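You operate a simulated robot arm through the tools that you are given. There is no shell and no other tool. Be economical: measure what you need, move in short steps, check, and stop when the job is done.

You run a simulated robot arm. Do the job below in one go: nothing can be reset, and whatever is moved stays where it is left.

TASK
Turn the shaker timer dial to 10 s. Then take the cup with yellow rim on the soak tub and put it away on the top of the small cart. Then put the purple pad on the top of the low steel bench. Then open the pot lid. Do these in the order given. Set down upright: cup with yellow rim.

Only the result counts: the job must be done as asked and must still hold three seconds after the hand-in. Knocking over, shifting, dropping, spilling or breaking anything else fails it. Lids that push on must go on centred and level and be pressed home; caps that screw on are set level and turned clockwise until they are tight.

THE ROBOT
A 6-joint arm with a two-finger parallel gripper on a trunk, on a base that drives. Base frame: it is fixed to the floor where the robot stands at the start and does not move with it; the origin is under the middle of the robot, x ahead of it, y to its left, z up; the surface under the hand at the start is at about z = 0.8. Units: m, degrees, N and s.
Its first joint turns from -166.0 to 166.0 degrees. Places, roughly: cup with yellow rim [2, 2.75, 0.75]; pot lid [-5.5, -3, 1.1]; purple pad (9x7x3 cm) [-1.4, 2.9, 0.8]; shaker timer dial [0.7, 0, 0.9]; top of the low steel bench [-1, 3, 0.6]; top of the small cart [-1.7, -3, 0.8]. Payload 3.91 kg.
Tool frame: the origin (TCP) lies between the finger pads and is the grasp point; the fingertips stand 0.03 m ahead of it; z points along the fingers, y is the line along which they close. The gripper opens to 0.11 m. The fingers are 0.02 m wide and 0.01 m thick; the gripper's body (0.048 by 0.112 m) begins 0.055 m behind the TCP.
Orientation is that of the tool frame in the base frame, as [roll, pitch, yaw] about the fixed x, y, z axes, in that order (R = Rz(yaw) Ry(pitch) Rx(roll)). With the fingers straight down and closing along the base's y, the tool's x points along the base's -x, its y along +y and its z along -z.

THE INTERFACE
- The arm moves only by the tool apply_moves. Its arguments are lists of equal length, an entry for each row: "xyz": the shift along the base's x, y, z in units of 40 mm (1.0 is 40 mm), a list of three; "rot": the turn, a rotation vector about the base's x, y, z in units of 8 degrees (1.0 is 8 degrees), a list of three. In form: {"xyz": [[dx, dy, dz], ...], "rot": [[ax, ay, az], ...]}. A call has 1 to 10 rows; each row shifts and turns the commanded pose from where the row before left it. "hand" is the opening in per cent of the stroke, from 0 (shut) to 100 (fully open), set as the call begins (left out, the last holds). A call with a number of a shift or a turn outside -1 to 1 is refused whole. Rows are played at 5 a second. More than 0.05 m and 8.6 degrees between two rows, or a gripper value outside its range, and nothing of the call is played. Where a pose cannot be reached the arm comes as near as it can. A force on the tool above 40 N (or 10 N above the force at the start of the call, whichever is more), or a blocked arm, ends the call early, and 0.2 s more pass. Each finger travels about 0.153 m/s and halts on what it meets, pressing with about 26 N; the grip force reading is that of the motor and also rises with nothing between the fingers. The clock runs only during rows and for 0.2 s after the last one: add rows that do not move to give the fingers time. The reply holds the time, the measured pose of the TCP, the force on the tool along the base axes, the opening and the grip force, in the units named above and with some noise, with the torque about the TCP (base axes, N m) and any sound that the robot's microphone picked up.
- Cameras (640 x 400 px; columns grow to the right, rows downward): "scene" is now at [0.1992, 0.2023, 1.3731]; the picture's right is [-0.44, -0.90, 0.00], its down [-0.46, 0.23, -0.86] and it looks along [0.77, -0.38, -0.52] (base axes); focal length 295 px, centre (320, 200). "wrist" rides on the gripper at [0.072, 0.017, -0.103] in the tool frame; the picture's right is [-0.23, 0.97, 0.00], its down [-0.76, -0.18, -0.62] and it looks along [-0.61, -0.14, 0.78] (tool axes); focal length 222 px, centre (320, 200). There is no depth. A picture from a camera that has moved, and an enlarged one, comes with that camera's place and axes in the base frame and with its lens. The place of the scene camera against the robot may be out by one fixed shift of up to 0.012 m in any direction.
- camera(camera): a new picture of that camera. The clock stands still meanwhile.
- steer(legs): drives the robot by 1 to 6 legs, each [ahead, turn to the left] in m and degrees, along the robot's own axes; the way and the turn of a leg run together, so that a leg with both is an arc; at most 1.5 m and 180 degrees a leg. The arm and the cameras ride along, it lands a little off, and it stops where it bumps. It gives what a move gives.
- turn_head(pan, tilt): turns the head with the scene camera to pan (to the left, within 120 degrees either way) and tilt (down, from -29 to 69), counted from straight ahead of the robot. It gives what a move gives.
- close_up(camera, box): a new picture of the part [left, top, right, bottom] of that camera's present view, enlarged. The clock stands still meanwhile.
- sign_off(): hands the job in; it is judged then, once.

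Go step by step. Nothing tells you exact positions but the pictures and the camera data: compare them with the known pose of the tool, close in by small moves and look again before you grip or let go. The budget is 165 turns and 120 pictures, counting those below and the enlarged ones. Unless the task says otherwise, let go and move clear before handing in, and close with one line.

The tools are called by a JSON object that holds its "method" and its "body". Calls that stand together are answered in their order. apply_moves: Moves the arm, as the interface text tells. Its arguments: {"type":"object","properties":{"xyz":{"type":"array"},"rot":{"type":"array"},"hand":{"type":"number"}},"required":["xyz","rot"]} The other tools are called the same way: steer (legs) drives the base; turn_head (pan, tilt) turns the head that bears the scene camera; camera (camera) takes a picture; close_up (camera, box) takes an enlarged picture of a part of a camera's view; sign_off () hands the job in.

At the start:

```text
t: 0.0
tool_pos: [0.6193, 0.1293, 1.1758]
orientation: [-180.0, 0.0, -180.0]
force: [-0.2, -0.9, 0.0]
torque: [-0.01, -0.01, 0.01]
gripper_width: 0.1099
finger_force: 0.1
robot x, y, heading: [-0.0009, 0.0041, 0.0]
head pan, tilt: [-26.1, 31.1]
```

scene: 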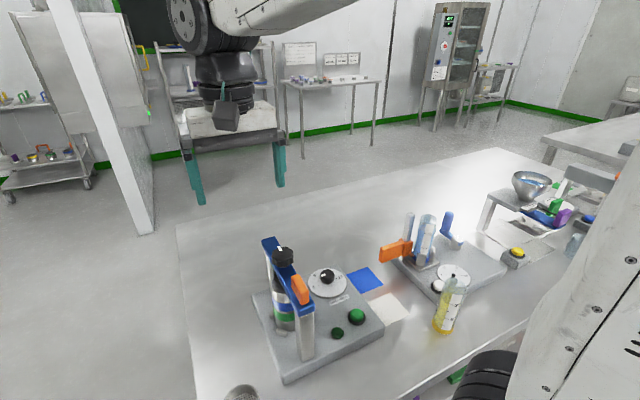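
wrist: 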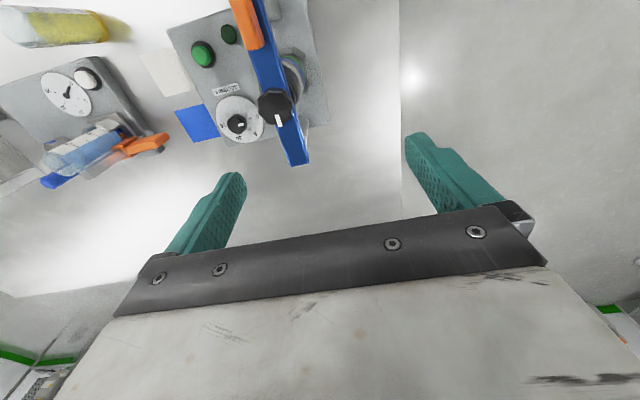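

I see two devices on the bench, each with a dial. I'll enlarge both to read which is the shaker and its dial markings.

{"method": "close_up", "body": {"camera": "scene", "box": [240, 220, 400, 380]}}

{"method": "close_up", "body": {"camera": "scene", "box": [370, 200, 530, 340]}}

{"method": "close_up", "body": {"camera": "wrist", "box": [160, 0, 340, 180]}}

```text
2.50 times, centred on (320, 300) of scene
camera zoom: at [0.1992, 0.2023, 1.3731], right [-0.44, -0.9, 0.0], down [-0.46, 0.23, -0.86], along [0.77, -0.38, -0.52], focal length 738 px, centre (320, -50)
```

zoom: 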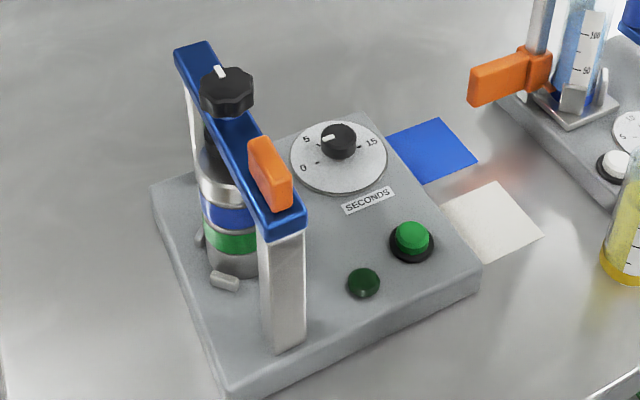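

```text
2.86 times, centred on (450, 270) of scene
camera zoom: at [0.1992, 0.2023, 1.3731], right [-0.44, -0.9, 0.0], down [-0.46, 0.23, -0.86], along [0.77, -0.38, -0.52], focal length 844 px, centre (-51, 0)
```

zoom: 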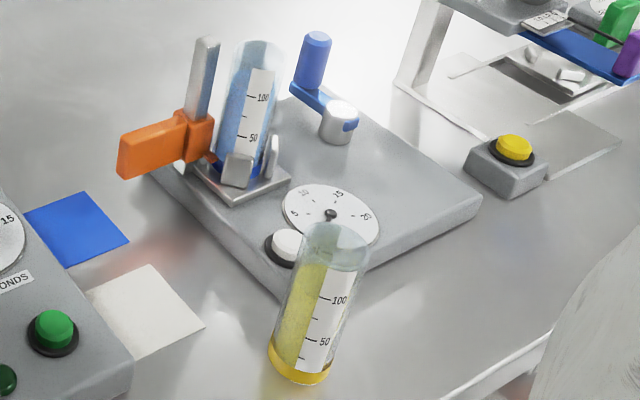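

```text
2.22 times, centred on (250, 90) of wrist
camera zoom: at [0.5475, 0.1472, 1.2789], right [0.23, 0.97, 0.0], down [0.76, -0.18, 0.62], along [0.61, -0.14, -0.78], focal length 494 px, centre (476, 444)
```

zoom: 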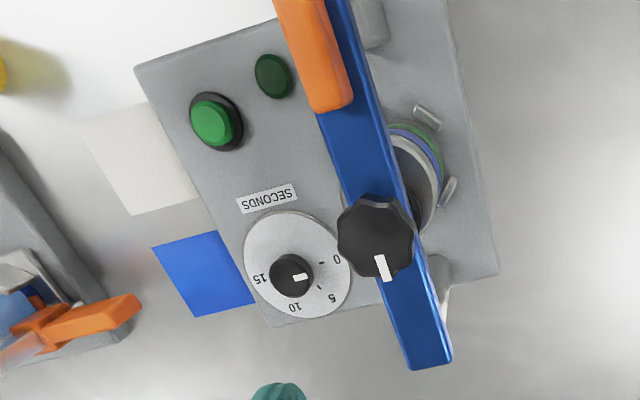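

The left device's dial (marked 0/5/10/15, SECONDS) looks like the shaker timer, at about (0.66, -0.05, 0.83). I move above it and look.

{"method": "apply_moves", "body": {"xyz": [[0.2, -0.9, 0], [0.2, -0.9, 0], [0.2, -0.9, 0], [0.2, -0.9, 0], [0.2, -0.8, -0.2], [0, 0, -0.8], [0, 0, -0.8], [0, 0, -0.8], [0, 0, 0]], "rot": [[0, 0, 0], [0, 0, 0], [0, 0, 0], [0, 0, 0], [0, 0, 0], [0, 0, 0], [0, 0, 0], [0, 0, 0], [0, 0, 0]], "hand": 55}}

{"method": "camera", "body": {"camera": "wrist"}}

{"method": "camera", "body": {"camera": "scene"}}

```text
t: 2.0
tool_pos: [0.6614, -0.046, 1.0702]
orientation: [180.0, 0.0, 179.9]
force: [-0.4, -0.1, 0.0]
torque: [0.05, 0.01, -0.01]
gripper_width: 0.0604
finger_force: 0.0
robot x, y, heading: [-0.0002, 0.0067, 0.1]
head pan, tilt: [-26.1, 31.1]
```

```text
114 pictures are left
camera wrist: at [0.5887, -0.0291, 1.1747], right [0.23, 0.97, 0.0], down [0.76, -0.18, 0.62], along [0.61, -0.14, -0.78], focal length 222 px, centre (320, 200)
```

wrist: 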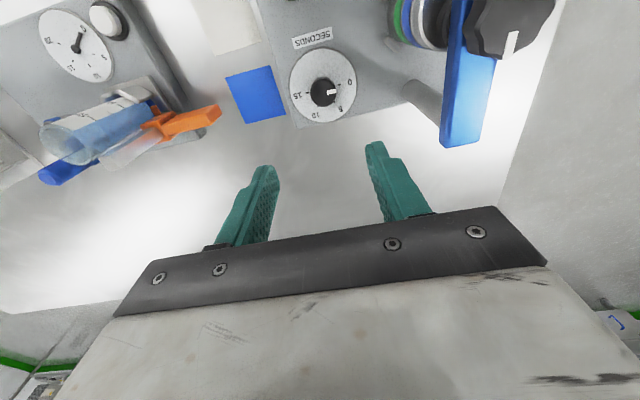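

```text
113 pictures are left
camera scene: at [0.1992, 0.2023, 1.3731], right [-0.44, -0.9, 0.0], down [-0.46, 0.23, -0.86], along [0.77, -0.38, -0.52], focal length 295 px, centre (320, 200)
```

scene: 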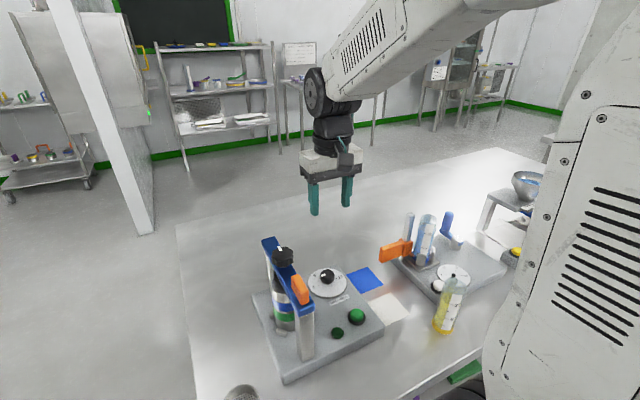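

{"method": "close_up", "body": {"camera": "wrist", "box": [270, 40, 376, 140]}}

{"method": "close_up", "body": {"camera": "wrist", "box": [20, 0, 140, 90]}}

{"method": "close_up", "body": {"camera": "scene", "box": [290, 260, 370, 310]}}

```text
4.00 times, centred on (323, 90) of wrist
camera zoom: at [0.5887, -0.0291, 1.1747], right [0.23, 0.97, 0.0], down [0.76, -0.18, 0.62], along [0.61, -0.14, -0.78], focal length 888 px, centre (308, 640)
```

zoom: 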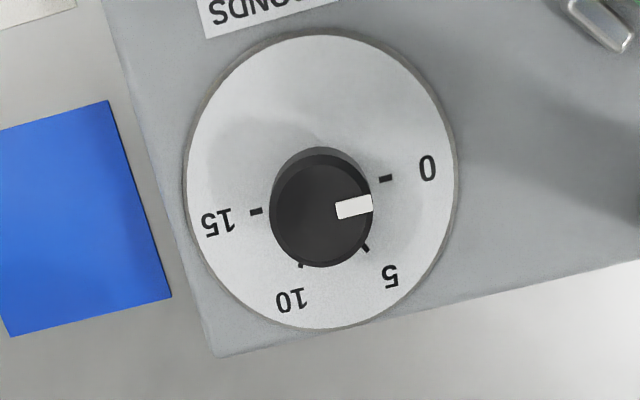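

```text
4.44 times, centred on (80, 45) of wrist
camera zoom: at [0.5887, -0.0291, 1.1747], right [0.23, 0.97, 0.0], down [0.76, -0.18, 0.62], along [0.61, -0.14, -0.78], focal length 987 px, centre (1387, 889)
```

zoom: 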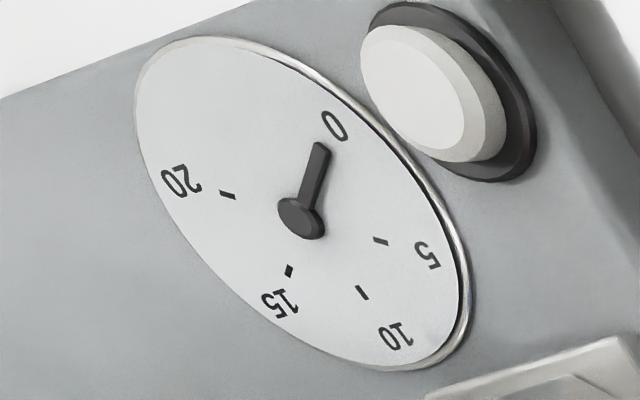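

```text
8.00 times, centred on (330, 285) of scene
camera zoom: at [0.1992, 0.2023, 1.3731], right [-0.44, -0.9, 0.0], down [-0.46, 0.23, -0.86], along [0.77, -0.38, -0.52], focal length 2363 px, centre (240, -480)
```

zoom: 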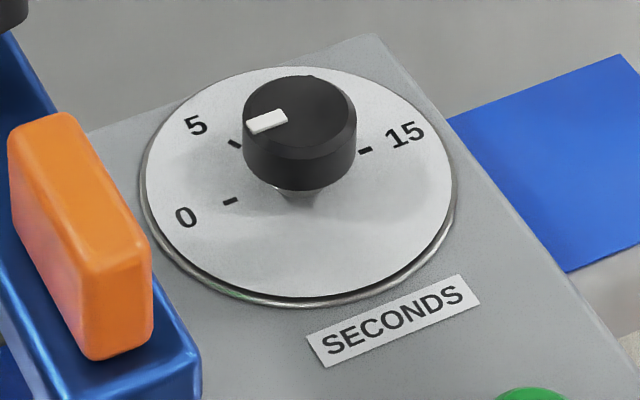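

The dial axis is near (0.660, -0.040), with plate z about 0.835 and knob top about 0.857. The pointer is at 0, and 10 is about 118° clockwise from it. I pre-rotate the gripper +90° and come down partway.

{"method": "apply_moves", "body": {"xyz": [[0, 0.14, 0], [0, 0, 0], [0, 0, 0], [0, 0, 0], [0, 0, 0], [0, 0, 0], [0, 0, -0.75], [0, 0, -0.75], [0, 0, -0.75], [0, 0, -0.75]], "rot": [[0, 0, 1], [0, 0, 1], [0, 0, 1], [0, 0, 1], [0, 0, 1], [0, 0, 1], [0, 0, 1], [0, 0, 1], [0, 0, 1], [0, 0, 1]]}}

{"method": "apply_moves", "body": {"xyz": [[0, 0, 0], [0, 0, 0], [0, 0, 0]], "rot": [[0, 0, 1], [0, 0, 0.25], [0, 0, 0]]}}

{"method": "camera", "body": {"camera": "wrist"}}

{"method": "close_up", "body": {"camera": "scene", "box": [240, 180, 400, 310]}}

```text
t: 4.2
tool_pos: [0.6583, -0.0396, 0.9513]
orientation: [-180.0, 0.0, -99.7]
force: [0.3, 0.2, 0.1]
torque: [0.0, -0.03, 0.0]
gripper_width: 0.0604
finger_force: 0.1
robot x, y, heading: [-0.0032, 0.0049, -0.1]
head pan, tilt: [-26.1, 31.1]
```

```text
t: 5.0
tool_pos: [0.6587, -0.0414, 0.9509]
orientation: [180.0, 0.0, -89.9]
force: [0.2, 0.0, -0.3]
torque: [0.0, -0.01, 0.03]
gripper_width: 0.0605
finger_force: 0.1
robot x, y, heading: [0.0024, 0.0027, -0.2]
head pan, tilt: [-26.1, 31.1]
```

```text
109 pictures are left
camera wrist: at [0.643, -0.1122, 1.0553], right [-0.97, 0.23, 0.0], down [0.18, 0.76, 0.62], along [0.14, 0.61, -0.78], focal length 222 px, centre (320, 200)
```

wrist: 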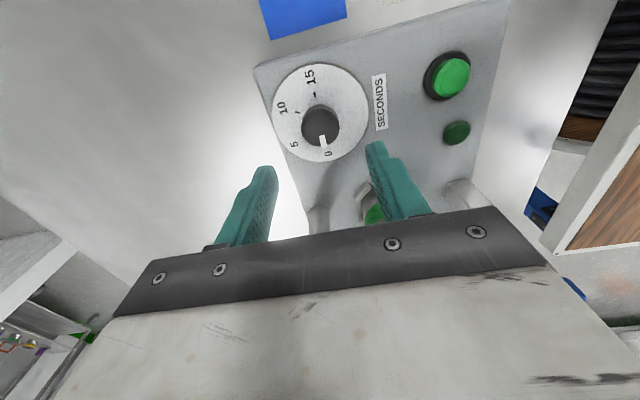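

```text
3.08 times, centred on (320, 245) of scene
camera zoom: at [0.1992, 0.2023, 1.3731], right [-0.44, -0.9, 0.0], down [-0.46, 0.23, -0.86], along [0.77, -0.38, -0.52], focal length 909 px, centre (320, 62)
```

zoom: 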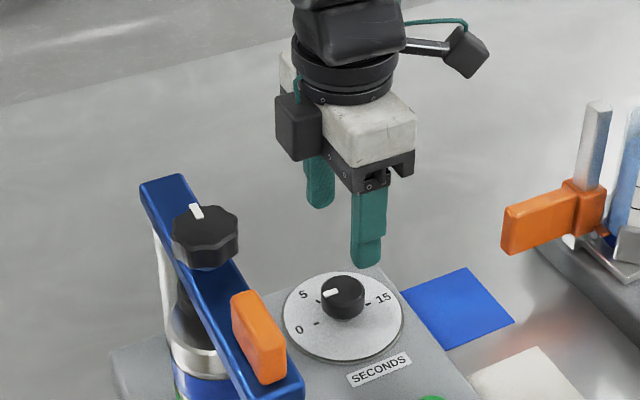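

The knob sits right under the gripper at (0.659, -0.040). I descend to z of about 0.872 and close.

{"method": "apply_moves", "body": {"xyz": [[0, 0.03, -0.5], [0, 0, -0.5], [0, 0, -0.5], [0, 0, -0.45], [0, 0, 0]], "rot": [[0, 0, 0], [0, 0, 0], [0, 0, 0], [0, 0, 0], [0, 0, 0]]}}

{"method": "close_up", "body": {"camera": "scene", "box": [260, 200, 380, 310]}}

{"method": "camera", "body": {"camera": "wrist"}}

```text
t: 6.2
tool_pos: [0.6612, -0.0391, 0.8727]
orientation: [180.0, 0.0, -90.0]
force: [0.3, 0.1, -1.4]
torque: [-0.01, -0.01, -0.02]
gripper_width: 0.0604
finger_force: 0.0
robot x, y, heading: [0.0008, -0.0013, -0.2]
head pan, tilt: [-26.1, 31.1]
```

```text
3.64 times, centred on (320, 255) of scene
camera zoom: at [0.1992, 0.2023, 1.3731], right [-0.44, -0.9, 0.0], down [-0.46, 0.23, -0.86], along [0.77, -0.38, -0.52], focal length 1074 px, centre (320, 0)
```

zoom: 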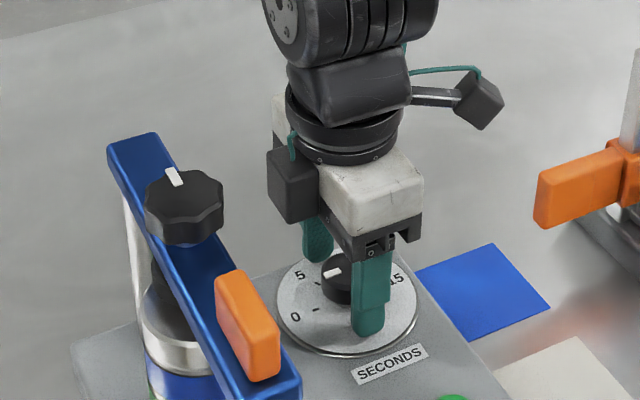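

```text
106 pictures are left
camera wrist: at [0.6437, -0.1105, 0.977], right [-0.97, 0.23, 0.0], down [0.18, 0.76, 0.62], along [0.14, 0.61, -0.78], focal length 222 px, centre (320, 200)
```

wrist: 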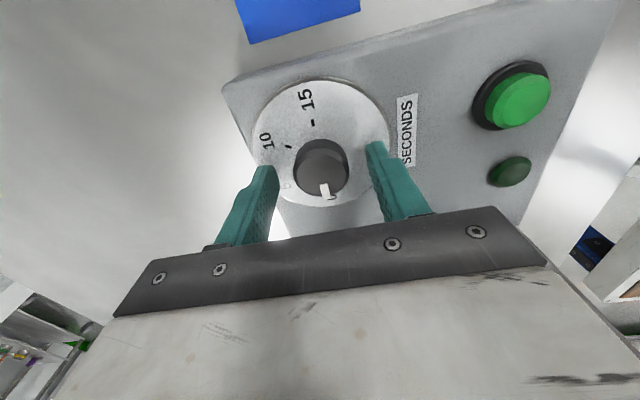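

Aligned. I close on the knob.

{"method": "apply_moves", "body": {"xyz": [[0, 0, 0], [0, 0, 0], [0, 0, 0]], "rot": [[0, 0, 0], [0, 0, 0], [0, 0, 0]], "hand": 0}}

{"method": "apply_moves", "body": {"xyz": [[0, 0, 0], [0, 0, 0], [0, 0, 0], [0, 0, 0], [0, 0, 0], [0, 0, 0], [0, 0, 0], [0, 0, 0]], "rot": [[0, 0, -1], [0, 0, -1], [0, 0, -1], [0, 0, -1], [0, 0, -1], [0, 0, -1], [0, 0, -1], [0, 0, 0]]}}

{"method": "close_up", "body": {"camera": "wrist", "box": [220, 60, 420, 220]}}

```text
t: 7.0
tool_pos: [0.6583, -0.0389, 0.8733]
orientation: [179.9, -0.1, -90.1]
force: [-15.9, 0.0, -2.8]
torque: [0.08, 0.24, -0.08]
gripper_width: 0.0336
finger_force: 44.9
robot x, y, heading: [-0.0011, 0.0044, -0.1]
head pan, tilt: [-26.1, 31.1]
```

```text
t: 8.8
tool_pos: [0.6615, -0.0389, 0.8728]
orientation: [-179.9, 0.1, -146.0]
force: [12.5, -5.4, -10.4]
torque: [-0.44, 0.12, 0.02]
gripper_width: 0.0338
finger_force: 44.8
robot x, y, heading: [0.0018, 0.0003, -0.1]
head pan, tilt: [-26.1, 31.1]
```

```text
2.50 times, centred on (320, 140) of wrist
camera zoom: at [0.5918, -0.0658, 0.9767], right [-0.35, 0.94, 0.0], down [0.73, 0.28, 0.62], along [0.58, 0.22, -0.78], focal length 555 px, centre (320, 350)
```

zoom: 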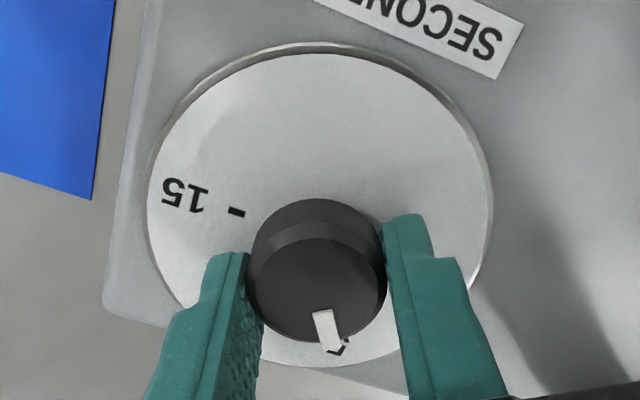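

The knob turns with the grip and is now near 5. I turn about 60° more and check.

{"method": "apply_moves", "body": {"xyz": [[0, 0, 0], [0, 0, 0], [0, 0, 0], [0, 0, 0], [0, 0, 0], [0, 0, 0], [0, 0, 0], [0, 0, 0], [0, 0, 0]], "rot": [[0, 0, -1], [0, 0, -1], [0, 0, -1], [0, 0, -1], [0, 0, -1], [0, 0, -1], [0, 0, -1], [0, 0, -0.5], [0, 0, 0]]}}

{"method": "close_up", "body": {"camera": "wrist", "box": [220, 60, 420, 220]}}

```text
t: 9.9
tool_pos: [0.6607, -0.0415, 0.8723]
orientation: [-179.9, 0.2, 178.6]
force: [4.7, -5.9, -9.3]
torque: [-0.27, -0.25, 0.02]
gripper_width: 0.0336
finger_force: 45.0
robot x, y, heading: [0.0018, 0.0029, -0.1]
head pan, tilt: [-26.1, 31.1]
stopped in row 5: the force on the tool passed its limit at 41 N (the readings are from after the stop); the commanded pose is now the measured one
```

```text
2.50 times, centred on (320, 140) of wrist
camera zoom: at [0.5896, -0.0224, 0.9767], right [0.25, 0.97, 0.0], down [0.76, -0.19, 0.63], along [0.61, -0.16, -0.78], focal length 555 px, centre (320, 350)
```

zoom: 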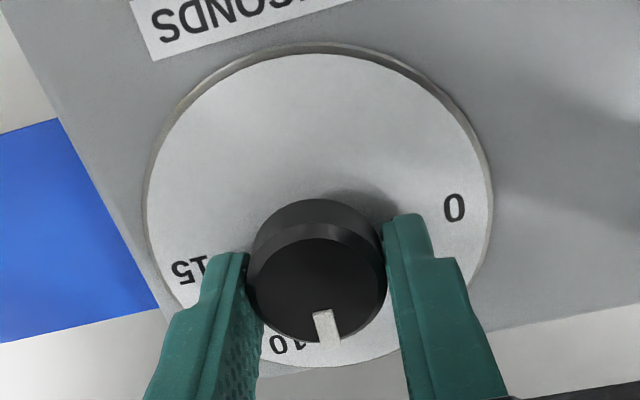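

Force limit was lateral only. I continue the remaining ~26° slowly.

{"method": "apply_moves", "body": {"xyz": [[0, 0, 0], [0, 0, 0], [0, 0, 0], [0, 0, 0], [0, 0, 0], [0, 0, 0], [0, 0, 0]], "rot": [[0, 0, -0.6], [0, 0, -0.6], [0, 0, -0.6], [0, 0, -0.6], [0, 0, -0.6], [0, 0, -0.3], [0, 0, 0]]}}

{"method": "close_up", "body": {"camera": "wrist", "box": [220, 60, 420, 220]}}

```text
t: 11.2
tool_pos: [0.6616, -0.0433, 0.8729]
orientation: [-179.9, 0.2, 154.9]
force: [3.2, -7.3, -7.8]
torque: [-0.5, -0.27, -0.01]
gripper_width: 0.0337
finger_force: 45.1
robot x, y, heading: [0.0018, -0.0019, -0.3]
head pan, tilt: [-26.1, 31.1]
stopped in row 6: the force on the tool passed its limit at 42 N (the readings are from after the stop); the commanded pose is now the measured one
```

```text
2.50 times, centred on (320, 140) of wrist
camera zoom: at [0.6031, 0.0041, 0.9767], right [0.62, 0.79, 0.0], down [0.61, -0.48, 0.63], along [0.49, -0.39, -0.78], focal length 555 px, centre (320, 350)
```

zoom: 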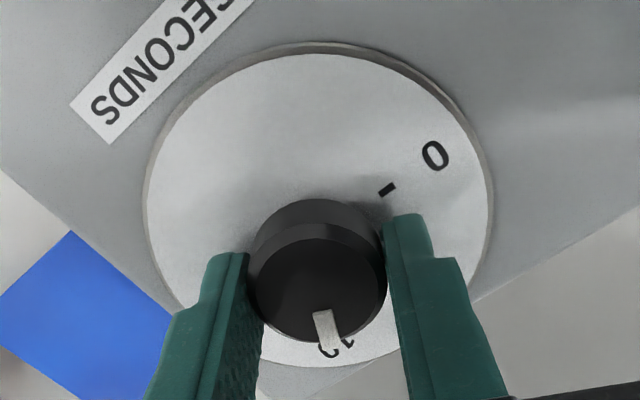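

About 115° turned. I release, lift and inspect.

{"method": "apply_moves", "body": {"xyz": [[0, 0, 0], [0, 0, 0], [0, 0, 0.5], [0, 0, 0.7], [0, 0, 0.8], [0, 0, 0.8], [0, 0, 0.8], [0, 0, 0.8], [0, 0, 0]], "rot": [[0, 0, 0], [0, 0, 0], [0, 0, 0], [0, 0, 0], [0, 0, 0], [0, 0, 0], [0, 0, 0], [0, 0, 0], [0, 0, 0]], "hand": 55}}

{"method": "close_up", "body": {"camera": "wrist", "box": [270, 40, 376, 140]}}

```text
t: 13.2
tool_pos: [0.6618, -0.0395, 1.0509]
orientation: [-179.9, 0.2, 155.0]
force: [0.4, -0.7, 0.2]
torque: [0.0, 0.01, 0.01]
gripper_width: 0.0603
finger_force: 0.1
robot x, y, heading: [0.002, 0.0014, -0.3]
head pan, tilt: [-26.1, 31.1]
```

```text
4.00 times, centred on (323, 90) of wrist
camera zoom: at [0.6025, 0.0071, 1.1546], right [0.62, 0.79, 0.0], down [0.61, -0.48, 0.63], along [0.49, -0.39, -0.78], focal length 888 px, centre (308, 640)
```

zoom: 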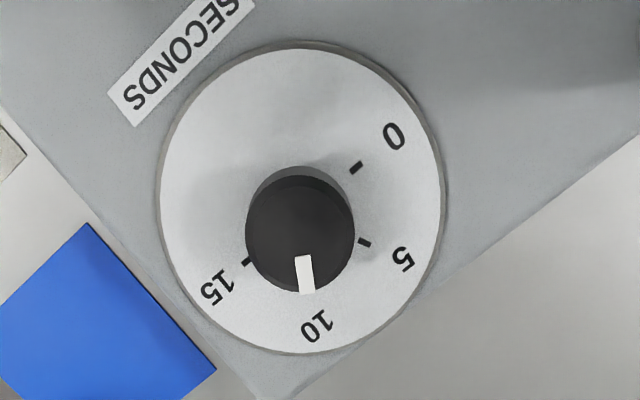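

The pointer computes to about -30°, right on 10, so the dial is done. Next I raise the arm and look around to plan the drive.

{"method": "apply_moves", "body": {"xyz": [[0, 0, 1], [0, 0, 1], [0, 0, 1], [-0.5, 0.2, 1], [-1, 0.2, 0.5], [-1, 0.2, 0], [-1, 0.2, 0], [-1, 0.2, 0], [0, 0, 0]], "rot": [[0, 0, 0.6], [0, 0, 0.6], [0, 0, 0.6], [0, 0, 0.6], [0, 0, 0.6], [0, 0, 0.1], [0, 0, 0], [0, 0, 0], [0, 0, 0]]}}

{"method": "turn_head", "body": {"pan": 50, "tilt": 20}}

{"method": "camera", "body": {"camera": "scene"}}

{"method": "turn_head", "body": {"pan": 110, "tilt": 20}}

{"method": "camera", "body": {"camera": "scene"}}

{"method": "turn_head", "body": {"pan": -110, "tilt": 20}}

{"method": "camera", "body": {"camera": "scene"}}

```text
t: 15.2
tool_pos: [0.4815, -0.0, 1.2271]
orientation: [-179.8, 0.0, 179.8]
force: [-0.9, 0.3, 0.3]
torque: [0.02, 0.01, 0.0]
gripper_width: 0.0604
finger_force: 0.1
robot x, y, heading: [0.0007, 0.0036, -0.4]
head pan, tilt: [-26.1, 31.1]
```

```text
t: 16.7
tool_pos: [0.4819, -0.0008, 1.2291]
orientation: [-179.8, 0.2, 179.7]
force: [0.2, -0.7, 0.5]
torque: [-0.02, -0.02, -0.01]
gripper_width: 0.0605
finger_force: 0.1
robot x, y, heading: [0.0017, 0.0002, -0.2]
head pan, tilt: [50.0, 20.0]
```

```text
101 pictures are left
camera scene: at [0.1793, 0.3125, 1.3909], right [0.76, -0.65, 0.0], down [-0.22, -0.26, -0.94], along [0.61, 0.72, -0.34], focal length 295 px, centre (320, 200)
```

scene: 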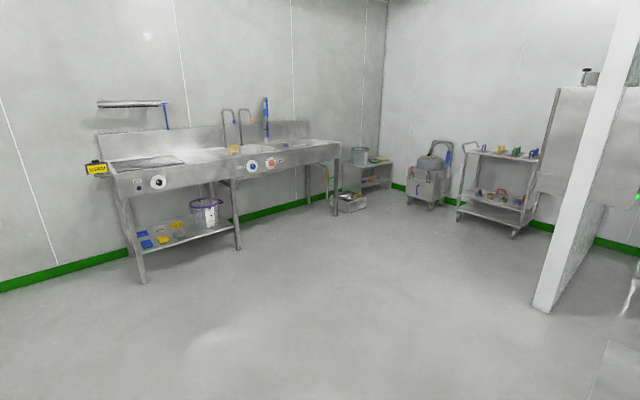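

```text
t: 18.0
tool_pos: [0.4817, -0.0013, 1.2276]
orientation: [-179.9, 0.2, 179.7]
force: [0.0, 0.5, -0.2]
torque: [0.02, 0.03, 0.0]
gripper_width: 0.0604
finger_force: 0.1
robot x, y, heading: [-0.0008, -0.0003, 0.2]
head pan, tilt: [110.0, 20.0]
```

```text
100 pictures are left
camera scene: at [0.0876, 0.329, 1.3909], right [0.94, 0.34, 0.0], down [0.12, -0.32, -0.94], along [-0.32, 0.88, -0.34], focal length 295 px, centre (320, 200)
```

scene: 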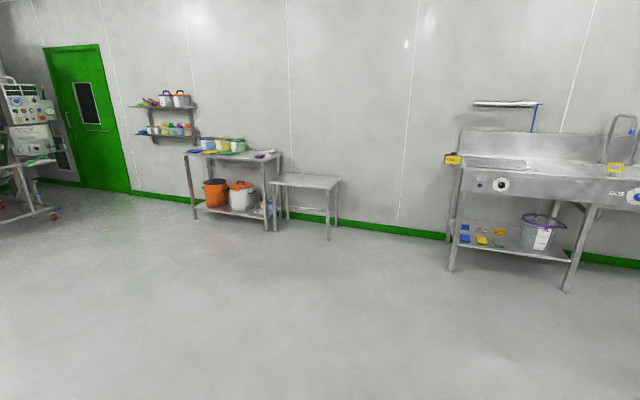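

```text
t: 21.1
tool_pos: [0.4822, -0.0008, 1.2272]
orientation: [-179.9, 0.3, 179.6]
force: [-0.3, -0.5, -0.4]
torque: [0.02, 0.01, 0.05]
gripper_width: 0.0606
finger_force: 0.2
robot x, y, heading: [-0.0022, 0.0012, -0.3]
head pan, tilt: [-110.0, 20.0]
```

```text
99 pictures are left
camera scene: at [0.0871, 0.1539, 1.3909], right [-0.94, 0.34, 0.0], down [0.12, 0.32, -0.94], along [-0.32, -0.88, -0.34], focal length 295 px, centre (320, 200)
```

scene: 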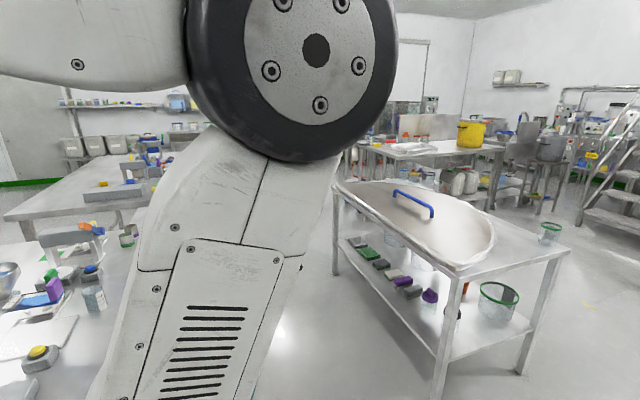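

I zoom in on the sink line in the pan-50 view to find the yellow-rim cup.

{"method": "turn_head", "body": {"pan": 50, "tilt": 20}}

{"method": "close_up", "body": {"camera": "scene", "box": [210, 90, 400, 215]}}

{"method": "close_up", "body": {"camera": "scene", "box": [400, 120, 560, 240]}}

```text
t: 23.6
tool_pos: [0.4816, -0.0008, 1.2275]
orientation: [-179.9, 0.2, 179.7]
force: [-0.5, 0.4, 0.4]
torque: [-0.05, -0.02, -0.02]
gripper_width: 0.0607
finger_force: 0.1
robot x, y, heading: [0.0006, -0.0002, -0.5]
head pan, tilt: [50.0, 20.0]
```

```text
3.20 times, centred on (305, 152) of scene
camera zoom: at [0.1792, 0.3125, 1.3909], right [0.76, -0.65, 0.0], down [-0.22, -0.26, -0.94], along [0.61, 0.72, -0.34], focal length 945 px, centre (368, 352)
```

zoom: 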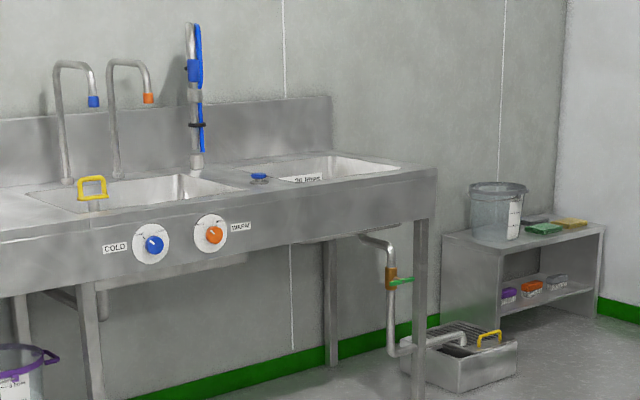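

```text
3.33 times, centred on (480, 180) of scene
camera zoom: at [0.1792, 0.3125, 1.3909], right [0.76, -0.65, 0.0], down [-0.22, -0.26, -0.94], along [0.61, 0.72, -0.34], focal length 985 px, centre (-213, 267)
```

zoom: 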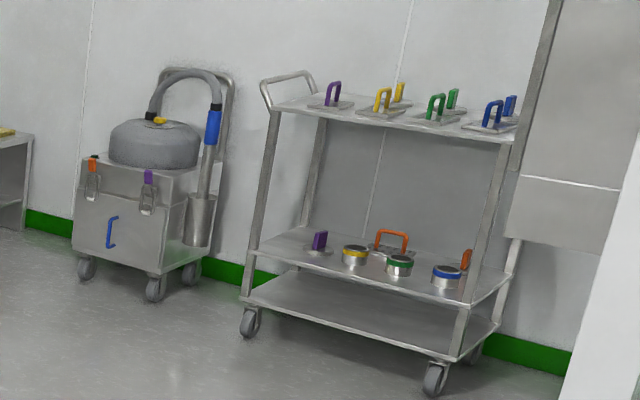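

The cup is presumably in the right-hand basin at around (2.1, 2.8), hidden from here. I back off, go around the table and park in front of the sink.

{"method": "steer", "body": {"legs": [[-0.2, 0], [0, 90], [1.0, 0], [0, -71], [1.2, 0], [1.1, 0]]}}

{"method": "steer", "body": {"legs": [[0, 71]]}}

{"method": "turn_head", "body": {"pan": -5, "tilt": 35}}

{"method": "camera", "body": {"camera": "scene"}}

{"method": "camera", "body": {"camera": "wrist"}}

```text
t: 47.7
tool_pos: [2.3584, 1.9537, 1.2282]
orientation: [-179.9, 0.2, -160.4]
force: [0.3, 0.5, 0.0]
torque: [-0.03, -0.04, 0.01]
gripper_width: 0.0605
finger_force: 0.2
robot x, y, heading: [1.9048, 1.7925, 19.7]
head pan, tilt: [50.0, 20.0]
```

```text
t: 51.2
tool_pos: [1.897, 2.2756, 1.2275]
orientation: [-179.8, 0.2, -88.9]
force: [0.2, 0.0, -0.3]
torque: [0.04, 0.03, -0.01]
gripper_width: 0.0606
finger_force: 0.1
robot x, y, heading: [1.9067, 1.793, 91.2]
head pan, tilt: [50.0, 20.0]
```

```text
t: 52.4
tool_pos: [1.8965, 2.2745, 1.2277]
orientation: [-179.9, 0.1, -89.0]
force: [0.3, -0.3, 0.0]
torque: [0.01, 0.01, 0.0]
gripper_width: 0.0603
finger_force: 0.0
robot x, y, heading: [1.9014, 1.7905, 91.1]
head pan, tilt: [-5.0, 35.0]
```

```text
96 pictures are left
camera scene: at [1.661, 2.0104, 1.3671], right [1.0, -0.07, 0.0], down [-0.04, -0.57, -0.82], along [0.06, 0.82, -0.57], focal length 295 px, centre (320, 200)
```

scene: 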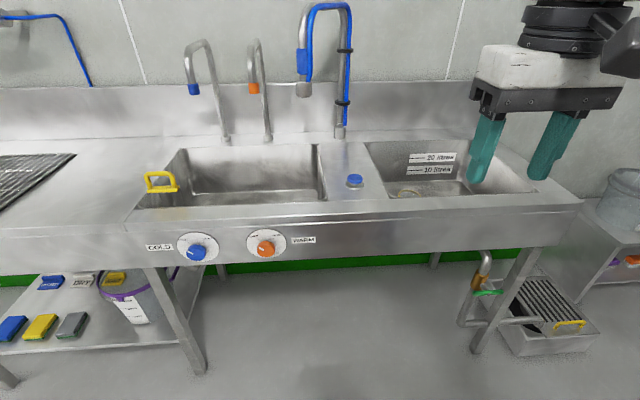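

```text
95 pictures are left
camera wrist: at [1.8811, 2.2021, 1.3314], right [-0.98, 0.21, 0.0], down [0.16, 0.76, 0.63], along [0.13, 0.61, -0.78], focal length 222 px, centre (320, 200)
```

wrist: 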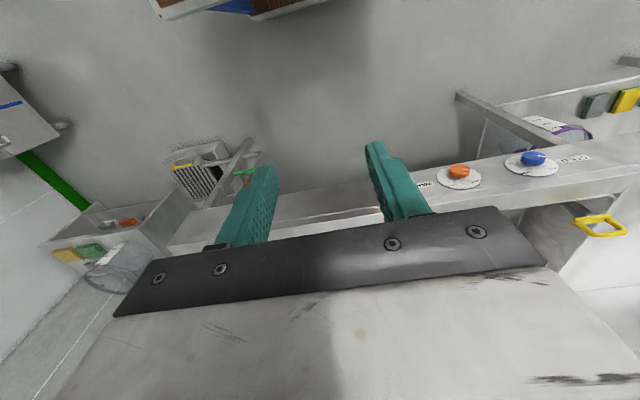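

The yellow-rim cup is just visible in the right basin. I drive 0.3 m closer to look in from above.

{"method": "steer", "body": {"legs": [[0.3, 0]]}}

{"method": "turn_head", "body": {"pan": -30, "tilt": 50}}

{"method": "camera", "body": {"camera": "scene"}}

```text
t: 54.5
tool_pos: [1.8938, 2.5761, 1.2268]
orientation: [-179.9, 0.2, -89.3]
force: [0.2, -0.7, 0.4]
torque: [0.0, -0.01, 0.01]
gripper_width: 0.0607
finger_force: 0.1
robot x, y, heading: [1.9014, 2.0939, 90.9]
head pan, tilt: [-5.0, 35.0]
```

```text
t: 55.3
tool_pos: [1.8939, 2.5746, 1.2274]
orientation: [-179.9, 0.2, -89.3]
force: [-0.7, 0.3, 0.0]
torque: [0.03, 0.01, 0.0]
gripper_width: 0.0605
finger_force: 0.0
robot x, y, heading: [1.8986, 2.0928, 90.9]
head pan, tilt: [-30.0, 50.0]
```

```text
94 pictures are left
camera scene: at [1.688, 2.2918, 1.3454], right [0.87, -0.49, 0.0], down [-0.37, -0.67, -0.64], along [0.31, 0.56, -0.77], focal length 295 px, centre (320, 200)
```

scene: 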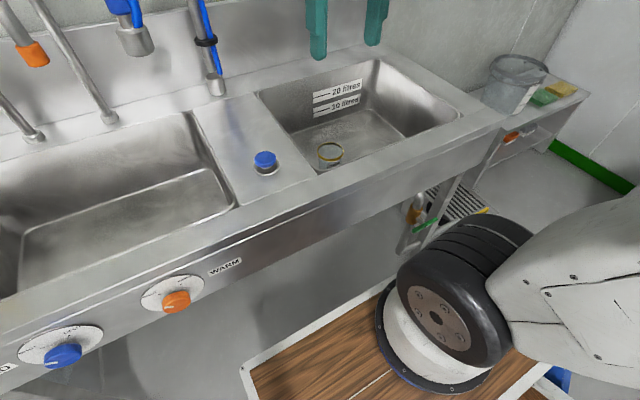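

{"method": "close_up", "body": {"camera": "scene", "box": [250, 50, 470, 190]}}

{"method": "close_up", "body": {"camera": "scene", "box": [295, 130, 365, 180]}}

```text
2.86 times, centred on (360, 120) of scene
camera zoom: at [1.688, 2.2918, 1.3454], right [0.87, -0.49, 0.0], down [-0.37, -0.67, -0.64], along [0.31, 0.56, -0.77], focal length 844 px, centre (206, 429)
```

zoom: 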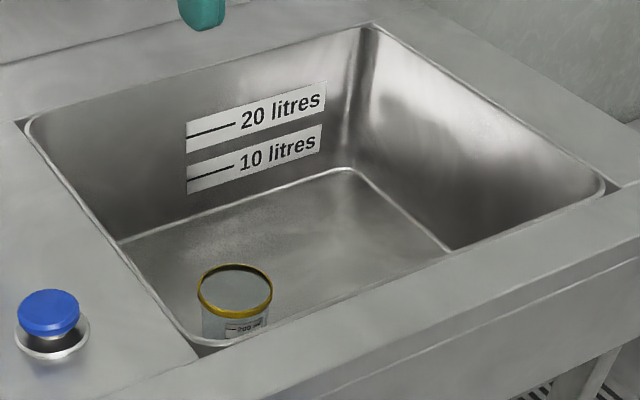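

```text
8.00 times, centred on (330, 155) of scene
camera zoom: at [1.688, 2.2918, 1.3454], right [0.87, -0.49, 0.0], down [-0.37, -0.67, -0.64], along [0.31, 0.56, -0.77], focal length 2363 px, centre (240, 560)
```

zoom: 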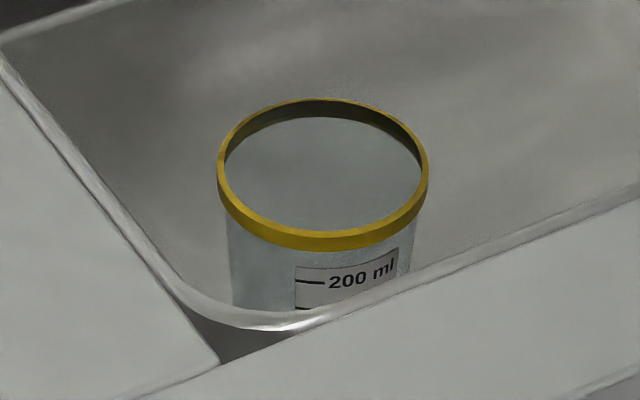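

The cup is in the front-left corner of the right basin at about (2.05, 2.88), with a rim roughly 0.08 m wide. I bring the gripper overhead, rotated so the wrist camera is on the interior (+x) side.

{"method": "apply_moves", "body": {"xyz": [[0.39, 0.69, 0], [0.39, 0.69, 0], [0.39, 0.69, 0], [0.39, 0.69, 0], [0.39, 0.69, 0], [0.39, 0.69, 0], [0.39, 0.69, 0], [0.39, 0.69, 0], [0.39, 0.69, 0], [0.39, 0.69, 0]], "rot": [[0, 0, 1], [0, 0, 1], [0, 0, 1], [0, 0, 1], [0, 0, 1], [0, 0, 1], [0, 0, 1], [0, 0, 1], [0, 0, 1], [0, 0, 1]], "hand": 100}}

{"method": "apply_moves", "body": {"xyz": [[0, 0, -0.8], [0, 0, -0.8], [0, 0, 0]], "rot": [[0, 0, 1], [0, 0, 0.16], [0, 0, 0]]}}

{"method": "camera", "body": {"camera": "wrist"}}

{"method": "camera", "body": {"camera": "scene"}}

```text
t: 57.5
tool_pos: [2.0493, 2.8511, 1.2299]
orientation: [-179.8, 0.1, -9.0]
force: [-0.3, -0.2, 0.6]
torque: [0.02, -0.03, 0.02]
gripper_width: 0.1099
finger_force: 0.1
robot x, y, heading: [1.8952, 2.0941, 90.9]
head pan, tilt: [-30.0, 50.0]
```

```text
t: 58.3
tool_pos: [2.0508, 2.8519, 1.1628]
orientation: [-179.9, 0.3, 0.1]
force: [-0.6, -0.3, 0.8]
torque: [0.0, -0.01, 0.01]
gripper_width: 0.11
finger_force: 0.1
robot x, y, heading: [1.8956, 2.0956, 90.5]
head pan, tilt: [-30.0, 50.0]
```

```text
91 pictures are left
camera wrist: at [2.1222, 2.8354, 1.2675], right [-0.23, -0.97, 0.0], down [-0.76, 0.18, 0.63], along [-0.61, 0.14, -0.78], focal length 222 px, centre (320, 200)
```

wrist: 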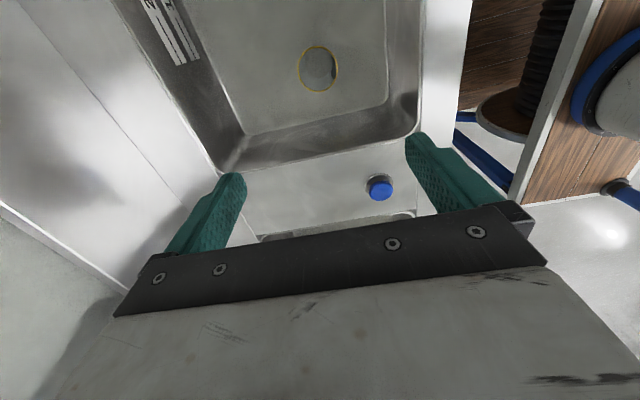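

```text
90 pictures are left
camera scene: at [1.6881, 2.2917, 1.3453], right [0.87, -0.49, 0.0], down [-0.37, -0.67, -0.64], along [0.31, 0.56, -0.77], focal length 295 px, centre (320, 200)
```

scene: 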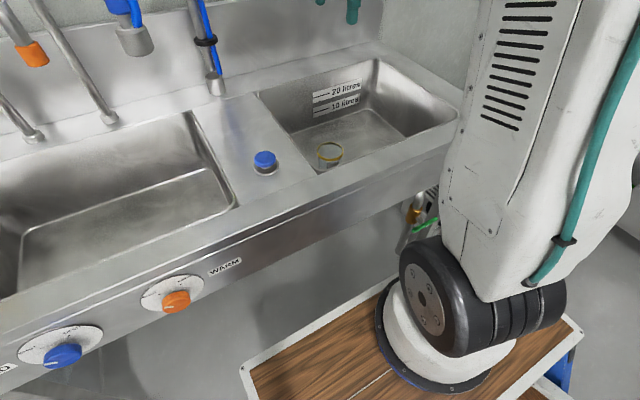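

The wrist view puts the cup at about (2.049, 2.853), rim z near 0.75, with 0.10 m or more to the basin walls. I lower to z ≈ 0.90 and re-check.

{"method": "apply_moves", "body": {"xyz": [[0, 0, -0.9], [0, 0, -0.9], [0, 0, -0.9], [0, 0, -0.9], [0, 0, -0.9], [0, 0, -0.9], [0, 0, -0.9], [0, 0, 0]], "rot": [[0, 0, 0], [0, 0, 0], [0, 0, 0], [0, 0, 0], [0, 0, 0], [0, 0, 0], [0, 0, 0], [0, 0, 0]]}}

{"method": "camera", "body": {"camera": "wrist"}}

{"method": "close_up", "body": {"camera": "scene", "box": [250, 50, 470, 190]}}

```text
t: 60.1
tool_pos: [2.0493, 2.8506, 0.9116]
orientation: [-179.9, 0.2, 0.1]
force: [0.0, -0.1, -0.9]
torque: [0.01, -0.01, 0.0]
gripper_width: 0.1097
finger_force: 0.1
robot x, y, heading: [1.8997, 2.0937, 90.8]
head pan, tilt: [-30.0, 50.0]
```

```text
89 pictures are left
camera wrist: at [2.123, 2.8351, 1.015], right [-0.23, -0.97, 0.0], down [-0.76, 0.18, 0.63], along [-0.61, 0.14, -0.78], focal length 222 px, centre (320, 200)
```

wrist: 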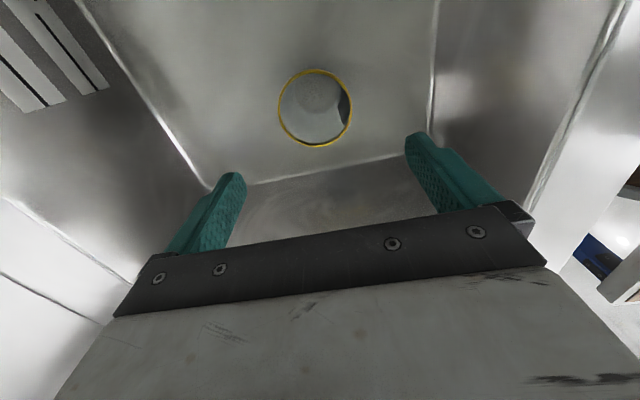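

```text
2.86 times, centred on (360, 120) of scene
camera zoom: at [1.6881, 2.2917, 1.3453], right [0.87, -0.49, 0.0], down [-0.37, -0.67, -0.64], along [0.31, 0.56, -0.77], focal length 844 px, centre (206, 429)
```

zoom: 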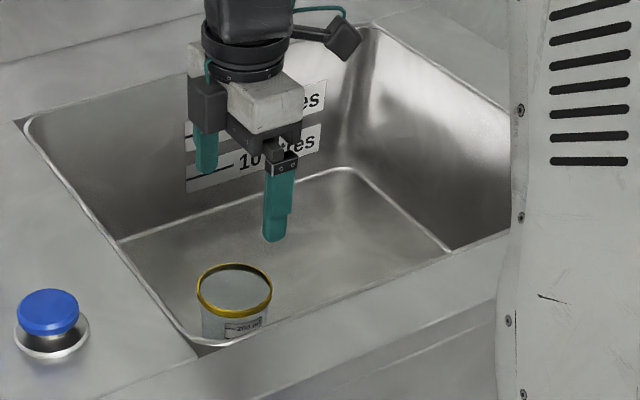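

Cup refined to (2.050, 2.857), rim z 0.755, diameter 0.082. I descend around it to z ≈ 0.728.

{"method": "apply_moves", "body": {"xyz": [[0, 0.17, -0.6], [0, 0, -0.7], [0, 0, -0.7], [0, 0, -0.7], [0, 0, -0.7], [0, 0, -0.6], [0, 0, -0.6], [0, 0, 0]], "rot": [[0, 0, 0], [0, 0, 0], [0, 0, 0], [0, 0, 0], [0, 0, 0], [0, 0, 0], [0, 0, 0], [0, 0, 0]]}}

{"method": "camera", "body": {"camera": "wrist"}}

{"method": "close_up", "body": {"camera": "scene", "box": [250, 50, 470, 190]}}

```text
t: 61.9
tool_pos: [2.049, 2.8579, 0.728]
orientation: [-179.9, 0.3, 0.0]
force: [-0.2, -0.4, -0.6]
torque: [0.04, 0.02, 0.0]
gripper_width: 0.1099
finger_force: 0.0
robot x, y, heading: [1.8982, 2.0929, 90.9]
head pan, tilt: [-30.0, 50.0]
```

```text
87 pictures are left
camera wrist: at [2.1218, 2.8414, 0.8324], right [-0.23, -0.97, 0.0], down [-0.76, 0.18, 0.63], along [-0.61, 0.14, -0.78], focal length 222 px, centre (320, 200)
```

wrist: 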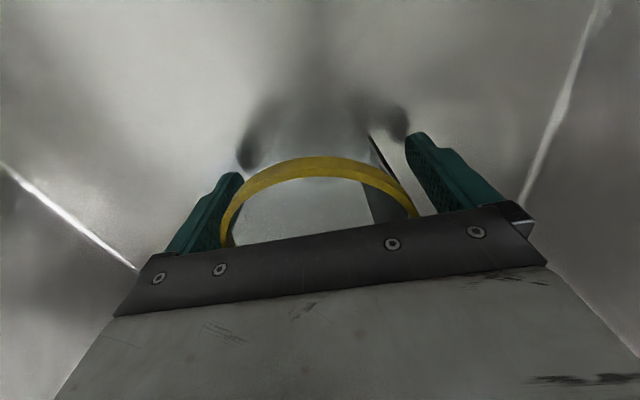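

```text
2.86 times, centred on (360, 120) of scene
camera zoom: at [1.6881, 2.2917, 1.3453], right [0.87, -0.49, 0.0], down [-0.37, -0.67, -0.64], along [0.31, 0.56, -0.77], focal length 844 px, centre (206, 429)
```

zoom: 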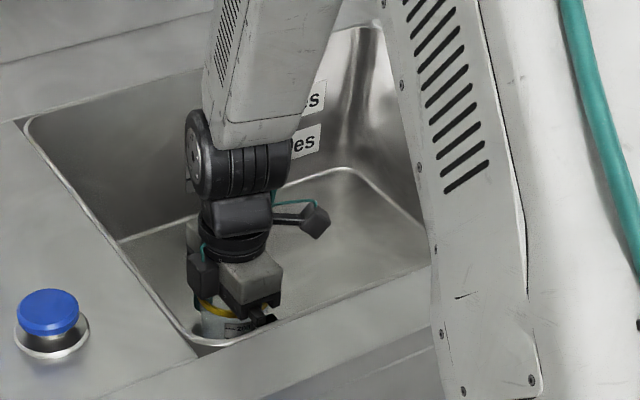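

The cup is between the fingers. I grip.

{"method": "apply_moves", "body": {"xyz": [[0, 0, 0], [0, 0, 0], [0, 0, 0], [0, 0, 0]], "rot": [[0, 0, 0], [0, 0, 0], [0, 0, 0], [0, 0, 0]], "hand": 0}}

{"method": "apply_moves", "body": {"xyz": [[0, 0, 0.5], [0, 0, 0.7], [0, 0, 0.8], [0, 0, 0.8], [0, 0, 0.8], [0, 0, 0.8], [0, 0, 0.8], [0, 0, 0.8], [0, 0, 0.8], [0, 0, 0.5]], "rot": [[0, 0, 0], [0, 0, 0], [0, 0, 0], [0, 0, 0], [0, 0, 0], [0, 0, 0], [0, 0, 0], [0, 0, 0], [0, 0, 0], [0, 0, 0]]}}

{"method": "camera", "body": {"camera": "scene"}}

{"method": "camera", "body": {"camera": "wrist"}}

```text
t: 62.9
tool_pos: [2.0476, 2.8583, 0.7287]
orientation: [-179.9, 0.2, 0.0]
force: [-0.1, -0.3, 0.3]
torque: [-0.02, 0.01, 0.03]
gripper_width: 0.0713
finger_force: 26.2
robot x, y, heading: [1.8997, 2.0947, 90.5]
head pan, tilt: [-30.0, 50.0]
```

```text
t: 65.1
tool_pos: [2.0509, 2.8578, 1.0191]
orientation: [-179.9, 0.1, -0.1]
force: [0.4, 0.6, -0.1]
torque: [-0.01, 0.0, -0.01]
gripper_width: 0.0711
finger_force: 25.8
robot x, y, heading: [1.8992, 2.0958, 90.9]
head pan, tilt: [-30.0, 50.0]
```

```text
85 pictures are left
camera scene: at [1.6881, 2.2919, 1.3453], right [0.87, -0.49, 0.0], down [-0.37, -0.67, -0.64], along [0.31, 0.56, -0.77], focal length 295 px, centre (320, 200)
```

scene: 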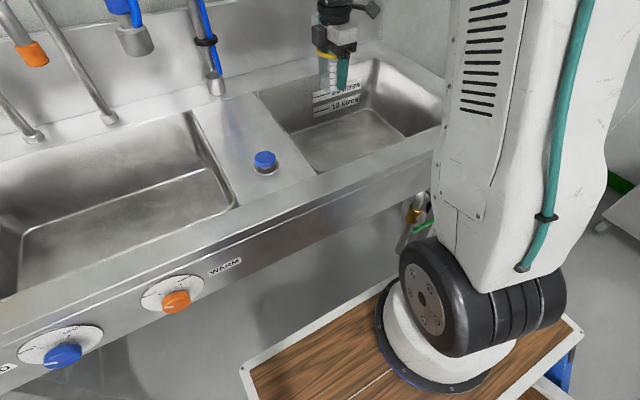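

```text
84 pictures are left
camera wrist: at [2.1236, 2.8416, 1.1227], right [-0.23, -0.97, 0.0], down [-0.76, 0.18, 0.63], along [-0.61, 0.14, -0.78], focal length 222 px, centre (320, 200)
```

wrist: 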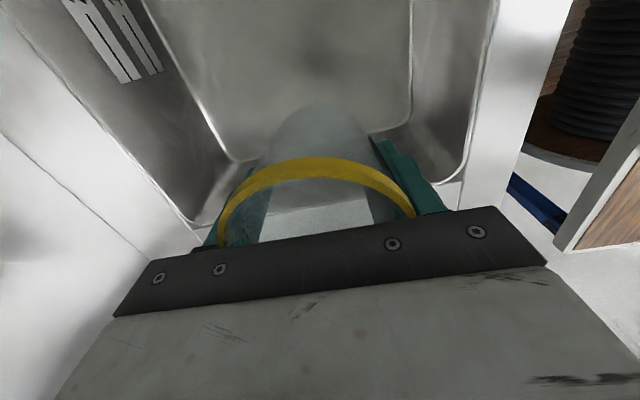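

The cup is held. I measure its bottom relative to the tool and retract the arm.

{"method": "close_up", "body": {"camera": "scene", "box": [290, 10, 390, 110]}}

{"method": "apply_moves", "body": {"xyz": [[0, 0, 0.9], [0, 0, 0.9], [0, 0, 0.9], [-0.5, -0.9, 0.8], [-0.5, -0.9, 0.8], [-0.5, -0.9, 0.5], [-0.5, -0.9, 0], [-0.5, -0.9, 0], [-0.5, -0.9, 0], [-0.5, -0.9, 0]], "rot": [[0, 0, 0], [0, 0, 0], [0, 0, 0], [0, 0, 0], [0, 0, 0], [0, 0, 0], [0, 0, 0], [0, 0, 0], [0, 0, 0], [0, 0, 0]]}}

{"method": "camera", "body": {"camera": "scene"}}

```text
4.00 times, centred on (340, 60) of scene
camera zoom: at [1.6881, 2.2919, 1.3453], right [0.87, -0.49, 0.0], down [-0.37, -0.67, -0.64], along [0.31, 0.56, -0.77], focal length 1182 px, centre (240, 760)
```

zoom: 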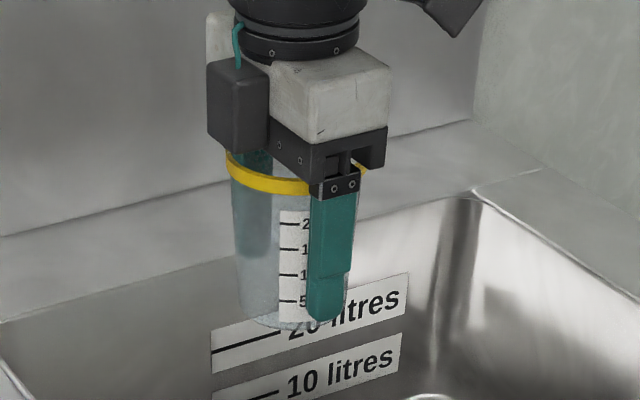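

```text
refused: row 4 steps farther than a row can; nothing moved
```

```text
82 pictures are left
camera scene: at [1.6881, 2.2919, 1.3453], right [0.87, -0.49, 0.0], down [-0.37, -0.67, -0.64], along [0.31, 0.56, -0.77], focal length 295 px, centre (320, 200)
```

scene: 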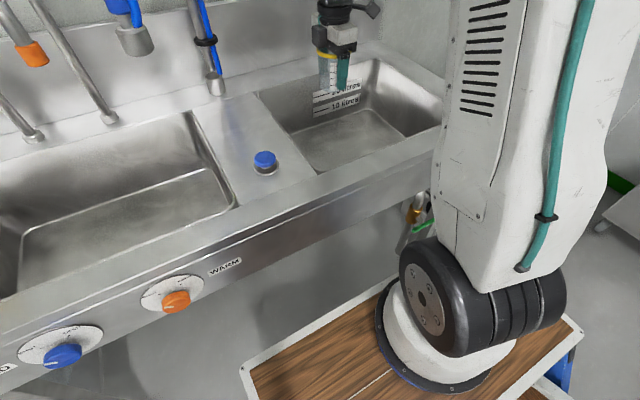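

{"method": "apply_moves", "body": {"xyz": [[0, 0, 0.9], [0, 0, 0.9], [0, 0, 0.9], [0, -0.6, 0.9], [-0.5, -0.9, 0.5], [-0.5, -0.9, 0.3], [-0.5, -0.9, 0], [-0.5, -0.9, 0], [-0.5, -0.9, 0], [-0.5, -0.9, 0]], "rot": [[0, 0, 0], [0, 0, 0], [0, 0, 0], [0, 0, 0], [0, 0, 0], [0, 0, 0], [0, 0, 0], [0, 0, 0], [0, 0, 0], [0, 0, 0]]}}

{"method": "turn_head", "body": {"pan": 120, "tilt": 15}}

{"method": "camera", "body": {"camera": "scene"}}

```text
t: 67.3
tool_pos: [1.9315, 2.6198, 1.1944]
orientation: [-179.9, 0.2, -0.1]
force: [-0.3, -0.6, -1.5]
torque: [-0.05, -0.02, -0.02]
gripper_width: 0.0707
finger_force: 26.5
robot x, y, heading: [1.9032, 2.0946, 91.0]
head pan, tilt: [-30.0, 50.0]
```

```text
t: 69.7
tool_pos: [1.9308, 2.6198, 1.1946]
orientation: [-179.9, 0.2, 0.1]
force: [0.4, 1.1, -0.4]
torque: [0.02, 0.0, 0.01]
gripper_width: 0.0709
finger_force: 26.0
robot x, y, heading: [1.897, 2.0908, 90.5]
head pan, tilt: [120.0, 15.0]
```

```text
81 pictures are left
camera scene: at [1.5703, 2.1766, 1.3991], right [-0.51, 0.86, 0.0], down [0.22, 0.13, -0.97], along [-0.83, -0.49, -0.26], focal length 295 px, centre (320, 200)
```

scene: 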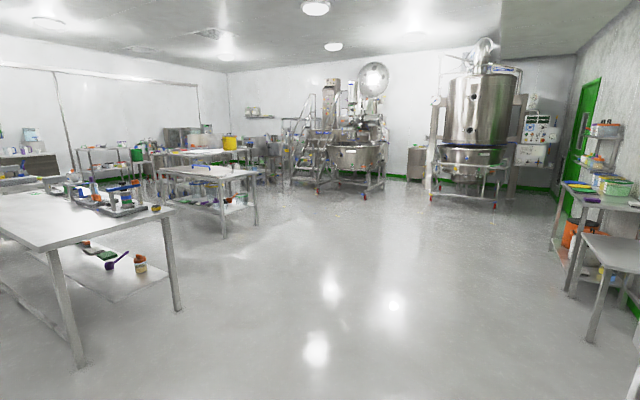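

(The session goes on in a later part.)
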